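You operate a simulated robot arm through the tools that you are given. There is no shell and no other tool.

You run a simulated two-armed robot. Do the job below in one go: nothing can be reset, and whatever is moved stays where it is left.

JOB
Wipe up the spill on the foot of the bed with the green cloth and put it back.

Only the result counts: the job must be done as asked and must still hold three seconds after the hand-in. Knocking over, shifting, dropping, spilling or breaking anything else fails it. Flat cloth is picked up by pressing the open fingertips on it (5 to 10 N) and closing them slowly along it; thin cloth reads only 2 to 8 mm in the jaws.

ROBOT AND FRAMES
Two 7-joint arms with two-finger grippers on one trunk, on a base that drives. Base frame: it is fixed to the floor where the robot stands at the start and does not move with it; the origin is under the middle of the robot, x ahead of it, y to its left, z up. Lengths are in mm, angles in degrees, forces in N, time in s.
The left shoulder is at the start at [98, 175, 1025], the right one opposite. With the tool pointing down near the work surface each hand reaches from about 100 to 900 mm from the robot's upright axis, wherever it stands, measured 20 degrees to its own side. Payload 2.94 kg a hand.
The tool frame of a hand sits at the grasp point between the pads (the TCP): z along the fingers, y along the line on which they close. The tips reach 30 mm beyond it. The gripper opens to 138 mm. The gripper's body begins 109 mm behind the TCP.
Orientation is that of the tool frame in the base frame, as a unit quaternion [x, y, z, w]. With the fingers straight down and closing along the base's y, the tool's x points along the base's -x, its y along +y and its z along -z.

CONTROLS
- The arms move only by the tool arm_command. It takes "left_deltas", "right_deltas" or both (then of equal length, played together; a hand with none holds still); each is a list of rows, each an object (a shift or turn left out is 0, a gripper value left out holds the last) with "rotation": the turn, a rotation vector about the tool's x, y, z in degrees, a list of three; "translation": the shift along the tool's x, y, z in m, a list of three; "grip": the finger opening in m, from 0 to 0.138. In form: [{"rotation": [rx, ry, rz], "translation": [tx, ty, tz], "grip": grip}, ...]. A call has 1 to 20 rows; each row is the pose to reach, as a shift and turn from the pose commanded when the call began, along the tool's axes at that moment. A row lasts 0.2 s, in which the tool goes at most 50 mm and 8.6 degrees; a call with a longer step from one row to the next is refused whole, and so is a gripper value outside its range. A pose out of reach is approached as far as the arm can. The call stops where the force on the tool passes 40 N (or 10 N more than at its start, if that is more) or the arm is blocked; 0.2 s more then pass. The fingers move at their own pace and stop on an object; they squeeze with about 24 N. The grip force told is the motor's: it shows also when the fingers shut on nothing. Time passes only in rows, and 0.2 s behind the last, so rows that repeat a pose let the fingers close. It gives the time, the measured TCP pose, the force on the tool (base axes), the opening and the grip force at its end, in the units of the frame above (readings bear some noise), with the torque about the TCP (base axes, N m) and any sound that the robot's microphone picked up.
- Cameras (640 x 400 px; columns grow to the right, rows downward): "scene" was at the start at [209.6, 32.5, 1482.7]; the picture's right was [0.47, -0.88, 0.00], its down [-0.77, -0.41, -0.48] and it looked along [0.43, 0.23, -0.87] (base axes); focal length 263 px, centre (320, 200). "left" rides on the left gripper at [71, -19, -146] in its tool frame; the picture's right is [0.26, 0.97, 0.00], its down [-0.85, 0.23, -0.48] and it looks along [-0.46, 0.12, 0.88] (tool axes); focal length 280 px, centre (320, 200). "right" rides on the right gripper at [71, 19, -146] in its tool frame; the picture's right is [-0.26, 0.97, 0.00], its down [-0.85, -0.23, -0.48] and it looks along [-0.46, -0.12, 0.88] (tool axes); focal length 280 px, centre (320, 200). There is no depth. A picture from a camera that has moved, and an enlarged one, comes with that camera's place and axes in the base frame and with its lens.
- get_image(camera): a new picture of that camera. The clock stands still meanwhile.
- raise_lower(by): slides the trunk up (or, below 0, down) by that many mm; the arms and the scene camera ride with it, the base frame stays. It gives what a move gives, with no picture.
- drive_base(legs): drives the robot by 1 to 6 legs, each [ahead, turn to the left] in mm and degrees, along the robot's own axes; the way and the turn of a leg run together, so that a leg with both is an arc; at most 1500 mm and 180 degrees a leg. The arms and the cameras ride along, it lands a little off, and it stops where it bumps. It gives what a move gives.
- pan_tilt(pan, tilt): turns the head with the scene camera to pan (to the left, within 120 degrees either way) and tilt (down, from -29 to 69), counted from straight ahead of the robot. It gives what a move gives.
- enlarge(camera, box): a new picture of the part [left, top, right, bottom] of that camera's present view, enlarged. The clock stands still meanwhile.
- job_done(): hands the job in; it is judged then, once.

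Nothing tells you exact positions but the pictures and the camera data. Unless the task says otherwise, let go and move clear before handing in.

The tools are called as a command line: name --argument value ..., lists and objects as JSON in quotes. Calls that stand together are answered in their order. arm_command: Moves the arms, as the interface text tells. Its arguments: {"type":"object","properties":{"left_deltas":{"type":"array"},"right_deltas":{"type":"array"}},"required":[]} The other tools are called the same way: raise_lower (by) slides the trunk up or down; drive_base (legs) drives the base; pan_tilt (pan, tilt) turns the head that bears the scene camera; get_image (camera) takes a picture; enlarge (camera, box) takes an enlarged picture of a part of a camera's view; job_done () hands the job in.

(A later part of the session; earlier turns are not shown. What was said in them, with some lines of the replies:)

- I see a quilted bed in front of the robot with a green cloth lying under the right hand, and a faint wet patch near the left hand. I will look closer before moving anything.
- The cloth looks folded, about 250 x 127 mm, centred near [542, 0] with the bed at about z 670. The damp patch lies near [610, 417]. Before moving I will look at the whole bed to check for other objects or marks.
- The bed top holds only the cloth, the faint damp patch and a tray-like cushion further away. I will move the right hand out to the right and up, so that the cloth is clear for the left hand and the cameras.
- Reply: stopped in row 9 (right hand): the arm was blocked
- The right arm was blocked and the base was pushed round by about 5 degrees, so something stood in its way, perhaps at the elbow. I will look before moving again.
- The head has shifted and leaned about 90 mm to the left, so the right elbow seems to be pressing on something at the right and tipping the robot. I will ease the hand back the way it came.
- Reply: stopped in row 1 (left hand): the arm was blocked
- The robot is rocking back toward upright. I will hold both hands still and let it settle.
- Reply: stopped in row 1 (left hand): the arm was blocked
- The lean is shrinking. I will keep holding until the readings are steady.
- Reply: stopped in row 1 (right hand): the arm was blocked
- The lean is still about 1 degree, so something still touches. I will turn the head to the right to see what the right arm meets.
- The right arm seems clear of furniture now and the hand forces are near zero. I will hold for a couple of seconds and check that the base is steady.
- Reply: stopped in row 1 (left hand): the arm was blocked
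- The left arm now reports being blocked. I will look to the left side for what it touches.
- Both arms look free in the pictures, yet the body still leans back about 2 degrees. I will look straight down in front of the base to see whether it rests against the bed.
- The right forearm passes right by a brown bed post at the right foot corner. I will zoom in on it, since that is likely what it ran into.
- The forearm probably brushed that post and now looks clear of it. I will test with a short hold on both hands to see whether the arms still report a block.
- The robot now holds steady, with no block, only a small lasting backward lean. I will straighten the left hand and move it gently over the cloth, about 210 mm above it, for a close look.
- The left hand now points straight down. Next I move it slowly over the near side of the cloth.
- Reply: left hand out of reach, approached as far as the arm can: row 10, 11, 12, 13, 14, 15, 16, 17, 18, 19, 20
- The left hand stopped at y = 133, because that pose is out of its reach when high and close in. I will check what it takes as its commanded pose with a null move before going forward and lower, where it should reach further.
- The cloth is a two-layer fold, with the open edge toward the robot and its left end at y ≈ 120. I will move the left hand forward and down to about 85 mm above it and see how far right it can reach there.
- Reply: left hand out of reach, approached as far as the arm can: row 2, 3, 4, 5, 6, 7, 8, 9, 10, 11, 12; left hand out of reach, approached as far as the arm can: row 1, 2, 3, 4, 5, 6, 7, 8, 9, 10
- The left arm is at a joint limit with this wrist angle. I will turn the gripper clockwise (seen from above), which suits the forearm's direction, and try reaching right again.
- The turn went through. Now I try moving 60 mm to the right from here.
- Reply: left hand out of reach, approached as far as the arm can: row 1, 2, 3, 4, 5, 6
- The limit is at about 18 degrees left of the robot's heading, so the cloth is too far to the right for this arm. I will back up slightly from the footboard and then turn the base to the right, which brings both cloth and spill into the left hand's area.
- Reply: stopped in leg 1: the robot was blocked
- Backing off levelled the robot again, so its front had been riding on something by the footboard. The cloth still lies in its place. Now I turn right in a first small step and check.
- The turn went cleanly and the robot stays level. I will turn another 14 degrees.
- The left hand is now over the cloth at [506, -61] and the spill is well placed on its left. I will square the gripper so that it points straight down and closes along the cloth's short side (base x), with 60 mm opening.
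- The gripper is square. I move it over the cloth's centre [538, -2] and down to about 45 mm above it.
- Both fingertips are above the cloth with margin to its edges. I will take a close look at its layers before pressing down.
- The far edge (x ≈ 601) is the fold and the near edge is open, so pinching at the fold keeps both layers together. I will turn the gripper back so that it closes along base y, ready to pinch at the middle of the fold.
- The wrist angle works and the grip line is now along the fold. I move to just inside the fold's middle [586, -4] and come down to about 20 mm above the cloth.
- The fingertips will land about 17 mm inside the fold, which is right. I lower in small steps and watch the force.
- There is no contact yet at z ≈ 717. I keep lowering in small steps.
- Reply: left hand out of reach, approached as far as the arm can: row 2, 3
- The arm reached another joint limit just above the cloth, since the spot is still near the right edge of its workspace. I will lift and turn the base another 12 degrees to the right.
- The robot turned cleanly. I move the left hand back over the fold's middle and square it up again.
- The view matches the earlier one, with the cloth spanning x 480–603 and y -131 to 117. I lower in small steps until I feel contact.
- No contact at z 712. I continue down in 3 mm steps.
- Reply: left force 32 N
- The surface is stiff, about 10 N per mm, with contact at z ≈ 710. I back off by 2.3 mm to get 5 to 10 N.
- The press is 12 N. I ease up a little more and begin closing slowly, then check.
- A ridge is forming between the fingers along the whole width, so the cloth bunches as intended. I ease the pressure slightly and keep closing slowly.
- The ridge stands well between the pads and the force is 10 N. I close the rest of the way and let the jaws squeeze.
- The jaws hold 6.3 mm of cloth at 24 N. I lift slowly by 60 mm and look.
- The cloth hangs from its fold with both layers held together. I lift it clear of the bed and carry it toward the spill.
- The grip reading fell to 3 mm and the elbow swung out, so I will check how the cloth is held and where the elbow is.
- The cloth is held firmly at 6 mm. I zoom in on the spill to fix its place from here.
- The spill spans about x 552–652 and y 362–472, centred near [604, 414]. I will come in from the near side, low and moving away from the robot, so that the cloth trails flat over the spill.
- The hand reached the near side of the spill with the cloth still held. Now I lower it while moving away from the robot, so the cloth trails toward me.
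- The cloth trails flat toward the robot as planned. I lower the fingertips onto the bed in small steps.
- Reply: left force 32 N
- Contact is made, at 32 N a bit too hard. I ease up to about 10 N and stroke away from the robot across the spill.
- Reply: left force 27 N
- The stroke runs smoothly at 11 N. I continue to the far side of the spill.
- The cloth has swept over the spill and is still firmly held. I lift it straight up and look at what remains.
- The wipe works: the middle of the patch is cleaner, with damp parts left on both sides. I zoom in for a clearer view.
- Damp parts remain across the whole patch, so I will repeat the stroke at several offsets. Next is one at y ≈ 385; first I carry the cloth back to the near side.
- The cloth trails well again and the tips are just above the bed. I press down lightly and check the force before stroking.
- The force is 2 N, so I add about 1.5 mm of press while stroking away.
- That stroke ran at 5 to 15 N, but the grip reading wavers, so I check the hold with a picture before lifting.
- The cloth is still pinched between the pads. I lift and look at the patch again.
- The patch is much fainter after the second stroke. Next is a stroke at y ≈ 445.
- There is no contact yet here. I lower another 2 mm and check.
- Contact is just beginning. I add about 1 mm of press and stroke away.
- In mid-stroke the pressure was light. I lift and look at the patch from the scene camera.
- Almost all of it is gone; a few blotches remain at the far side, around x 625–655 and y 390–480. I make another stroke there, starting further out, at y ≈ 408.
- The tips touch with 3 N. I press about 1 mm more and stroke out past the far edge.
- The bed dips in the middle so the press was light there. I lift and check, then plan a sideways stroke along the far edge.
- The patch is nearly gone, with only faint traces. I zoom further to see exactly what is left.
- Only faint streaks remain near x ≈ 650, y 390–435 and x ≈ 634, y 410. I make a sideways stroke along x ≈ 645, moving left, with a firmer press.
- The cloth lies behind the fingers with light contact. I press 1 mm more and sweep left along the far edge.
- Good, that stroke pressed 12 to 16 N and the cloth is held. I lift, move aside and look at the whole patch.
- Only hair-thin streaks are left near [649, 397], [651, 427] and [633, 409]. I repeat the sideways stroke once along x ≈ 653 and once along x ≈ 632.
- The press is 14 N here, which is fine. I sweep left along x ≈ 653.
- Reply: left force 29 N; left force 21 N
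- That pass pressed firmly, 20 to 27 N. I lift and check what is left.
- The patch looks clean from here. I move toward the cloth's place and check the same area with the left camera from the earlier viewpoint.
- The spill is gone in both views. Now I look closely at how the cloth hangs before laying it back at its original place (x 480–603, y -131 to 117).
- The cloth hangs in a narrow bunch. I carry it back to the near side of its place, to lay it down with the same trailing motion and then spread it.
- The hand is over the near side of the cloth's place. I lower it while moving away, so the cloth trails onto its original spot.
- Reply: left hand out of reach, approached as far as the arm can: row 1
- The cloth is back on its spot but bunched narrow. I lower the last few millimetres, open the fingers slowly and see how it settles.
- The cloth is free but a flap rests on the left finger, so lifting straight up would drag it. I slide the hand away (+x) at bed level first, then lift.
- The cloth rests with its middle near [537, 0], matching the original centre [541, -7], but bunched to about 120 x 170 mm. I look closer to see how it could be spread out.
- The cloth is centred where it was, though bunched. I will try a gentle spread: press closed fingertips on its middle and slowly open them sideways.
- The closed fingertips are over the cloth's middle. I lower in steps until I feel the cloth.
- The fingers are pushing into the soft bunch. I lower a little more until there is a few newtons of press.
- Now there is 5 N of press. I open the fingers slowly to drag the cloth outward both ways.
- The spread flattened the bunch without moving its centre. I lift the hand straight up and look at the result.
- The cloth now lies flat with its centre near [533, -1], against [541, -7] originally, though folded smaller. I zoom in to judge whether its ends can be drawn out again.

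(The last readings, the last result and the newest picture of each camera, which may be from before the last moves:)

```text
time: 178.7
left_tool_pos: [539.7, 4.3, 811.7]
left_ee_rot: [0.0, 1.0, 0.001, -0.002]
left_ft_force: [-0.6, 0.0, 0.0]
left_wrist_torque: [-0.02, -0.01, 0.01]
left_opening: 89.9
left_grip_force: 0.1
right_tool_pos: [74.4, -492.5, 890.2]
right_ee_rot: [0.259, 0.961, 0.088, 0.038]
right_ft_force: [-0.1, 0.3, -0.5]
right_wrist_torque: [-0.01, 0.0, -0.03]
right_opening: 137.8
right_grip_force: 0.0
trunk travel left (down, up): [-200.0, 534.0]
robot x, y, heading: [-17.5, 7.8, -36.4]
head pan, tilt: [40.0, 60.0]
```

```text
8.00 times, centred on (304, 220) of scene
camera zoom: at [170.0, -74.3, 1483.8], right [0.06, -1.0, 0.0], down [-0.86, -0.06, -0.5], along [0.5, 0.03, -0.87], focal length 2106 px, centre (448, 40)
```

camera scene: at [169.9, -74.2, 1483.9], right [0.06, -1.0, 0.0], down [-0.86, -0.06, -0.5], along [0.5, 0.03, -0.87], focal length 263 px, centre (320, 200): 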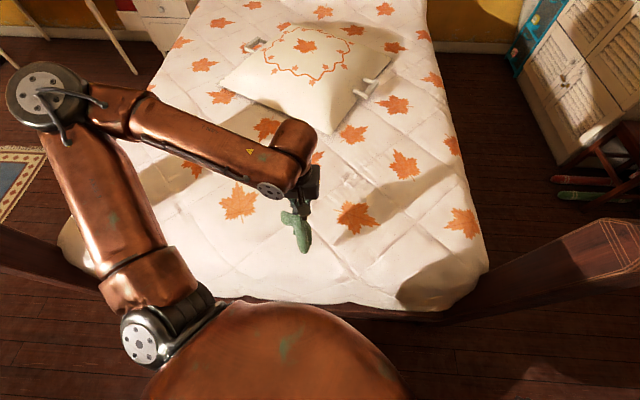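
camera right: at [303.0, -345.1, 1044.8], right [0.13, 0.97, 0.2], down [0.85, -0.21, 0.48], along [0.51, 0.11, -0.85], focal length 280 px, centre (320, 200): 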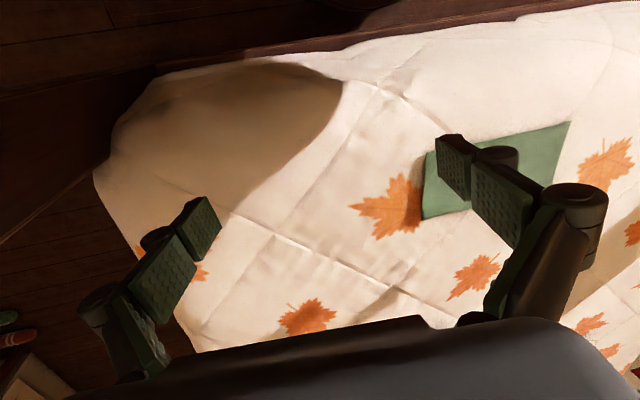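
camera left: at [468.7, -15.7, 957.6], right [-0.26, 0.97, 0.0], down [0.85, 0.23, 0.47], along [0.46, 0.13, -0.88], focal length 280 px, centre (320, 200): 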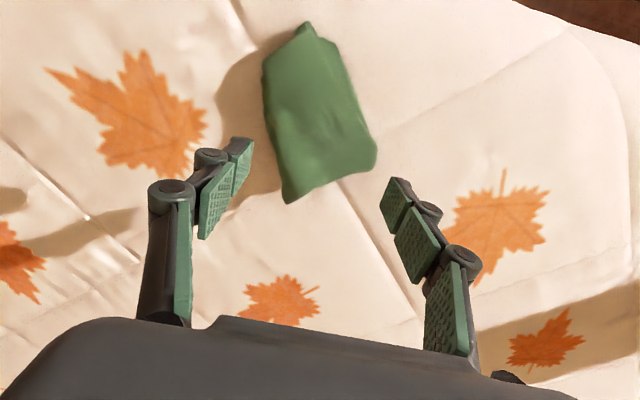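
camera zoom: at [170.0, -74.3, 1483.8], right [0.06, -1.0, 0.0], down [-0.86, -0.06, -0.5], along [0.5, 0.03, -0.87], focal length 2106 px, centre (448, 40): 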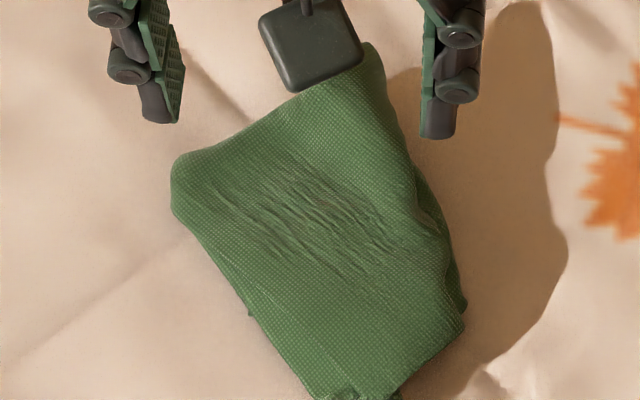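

The cloth is a compact flat stack resting on its old spot, and further pulling would risk shifting it, so I leave it. I raise the left hand and move it well clear, then take a last look.

arm_command --left_deltas '[{"translation": [0, 0, -0.01]}, {"translation": [0, 0, -0.03]}, {"translation": [0, 0, -0.05]}, {"translation": [0, 0, -0.07]}, {"translation": [0, 0.01, -0.08]}, {"translation": [0, 0.03, -0.09]}, {"translation": [0, 0.055, -0.09]}, {"translation": [0, 0.08, -0.09]}, {"translation": [0, 0.105, -0.09]}, {"translation": [0, 0.13, -0.09]}, {"translation": [0, 0.155, -0.09]}, {"translation": [0, 0.18, -0.09]}, {"translation": [0, 0.205, -0.09]}, {"translation": [0, 0.225, -0.09]}, {"translation": [0, 0.235, -0.09]}, {"translation": [0, 0.24, -0.09]}, {"translation": [0, 0.24, -0.09]}, {"translation": [0, 0.24, -0.09]}]'

get_image --camera "scene"

get_image --camera "left"

enlarge --camera "scene" --box '[130, 160, 370, 310]'

```text
time: 182.4
left_tool_pos: [536.1, 241.0, 901.8]
left_ee_rot: [0.001, 1.0, 0.001, -0.001]
left_ft_force: [0.7, -0.5, 0.0]
left_wrist_torque: [0.02, 0.01, 0.02]
left_opening: 89.9
left_grip_force: 0.1
right_tool_pos: [72.6, -491.6, 891.7]
right_ee_rot: [0.259, 0.961, 0.088, 0.038]
right_ft_force: [-0.7, -0.2, -0.2]
right_wrist_torque: [-0.03, 0.0, 0.01]
right_opening: 138.0
right_grip_force: 0.0
trunk travel left (down, up): [-200.0, 534.0]
robot x, y, heading: [-18.0, 9.2, -36.3]
head pan, tilt: [40.0, 60.0]
```

```text
taken
camera scene: at [169.9, -74.1, 1483.9], right [0.06, -1.0, 0.0], down [-0.86, -0.06, -0.5], along [0.5, 0.03, -0.87], focal length 263 px, centre (320, 200)
```

scene: 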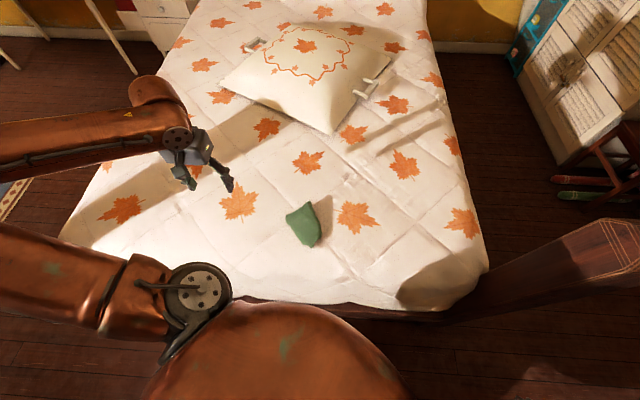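

```text
taken
camera left: at [465.0, 221.9, 1048.3], right [-0.26, 0.97, 0.0], down [0.85, 0.23, 0.47], along [0.46, 0.13, -0.88], focal length 280 px, centre (320, 200)
```

left: 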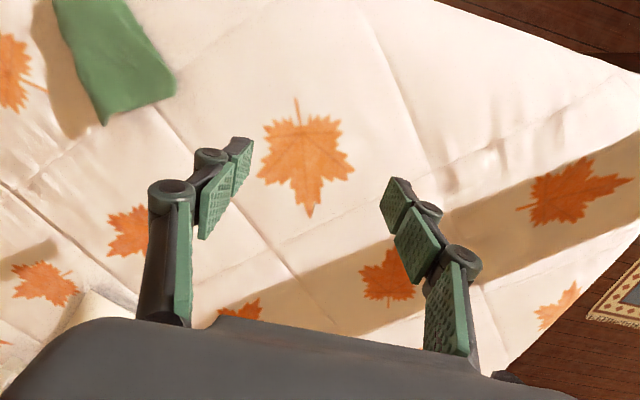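

```text
2.67 times, centred on (250, 235) of scene
camera zoom: at [169.9, -74.1, 1483.9], right [0.06, -1.0, 0.0], down [-0.86, -0.06, -0.5], along [0.5, 0.03, -0.87], focal length 702 px, centre (507, 107)
```

zoom: 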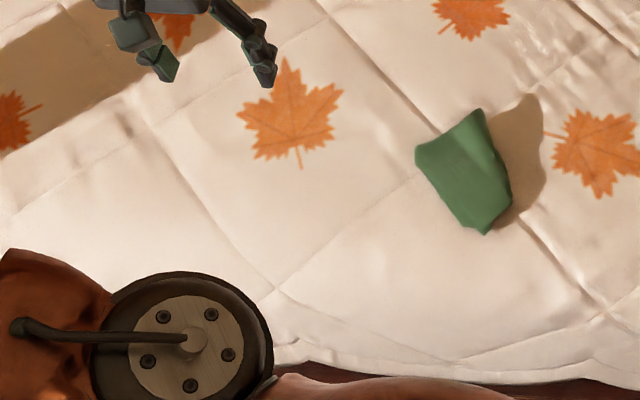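

The spill is gone in every view. The green cloth rests on its old spot, centred within about 10 mm of where it lay, though folded smaller than before. The other things I can see on and around the bed look unmoved and the left hand is clear, so I hand the job in.

job_done

```text
The job is handed in.
```

I wiped up the spill on the foot of the bed and put the green cloth back where it was. In the last views from both cameras I could see no trace of the patch.

- **Cloth:** Its centre is within about 10 mm of where it started, judged from the pictures. It is not laid out as before. It started folded flat at about 250 x 125 mm and now lies as a smaller, layered stack, and I didn't try to pull it open further in case I shifted it.
- **Early bump:** My first move of the right arm was blocked, possibly by the bed post at the right foot corner, though I never confirmed it. The robot rocked and its base shifted. Backing up a little levelled it. The cloth and the bed pattern measured the same before and after, and I saw nothing else out of place.
- **Robot position:** The base now stands turned about 36° to the right and about 17 mm back from where it started. Both hands are empty and clear of the bed.
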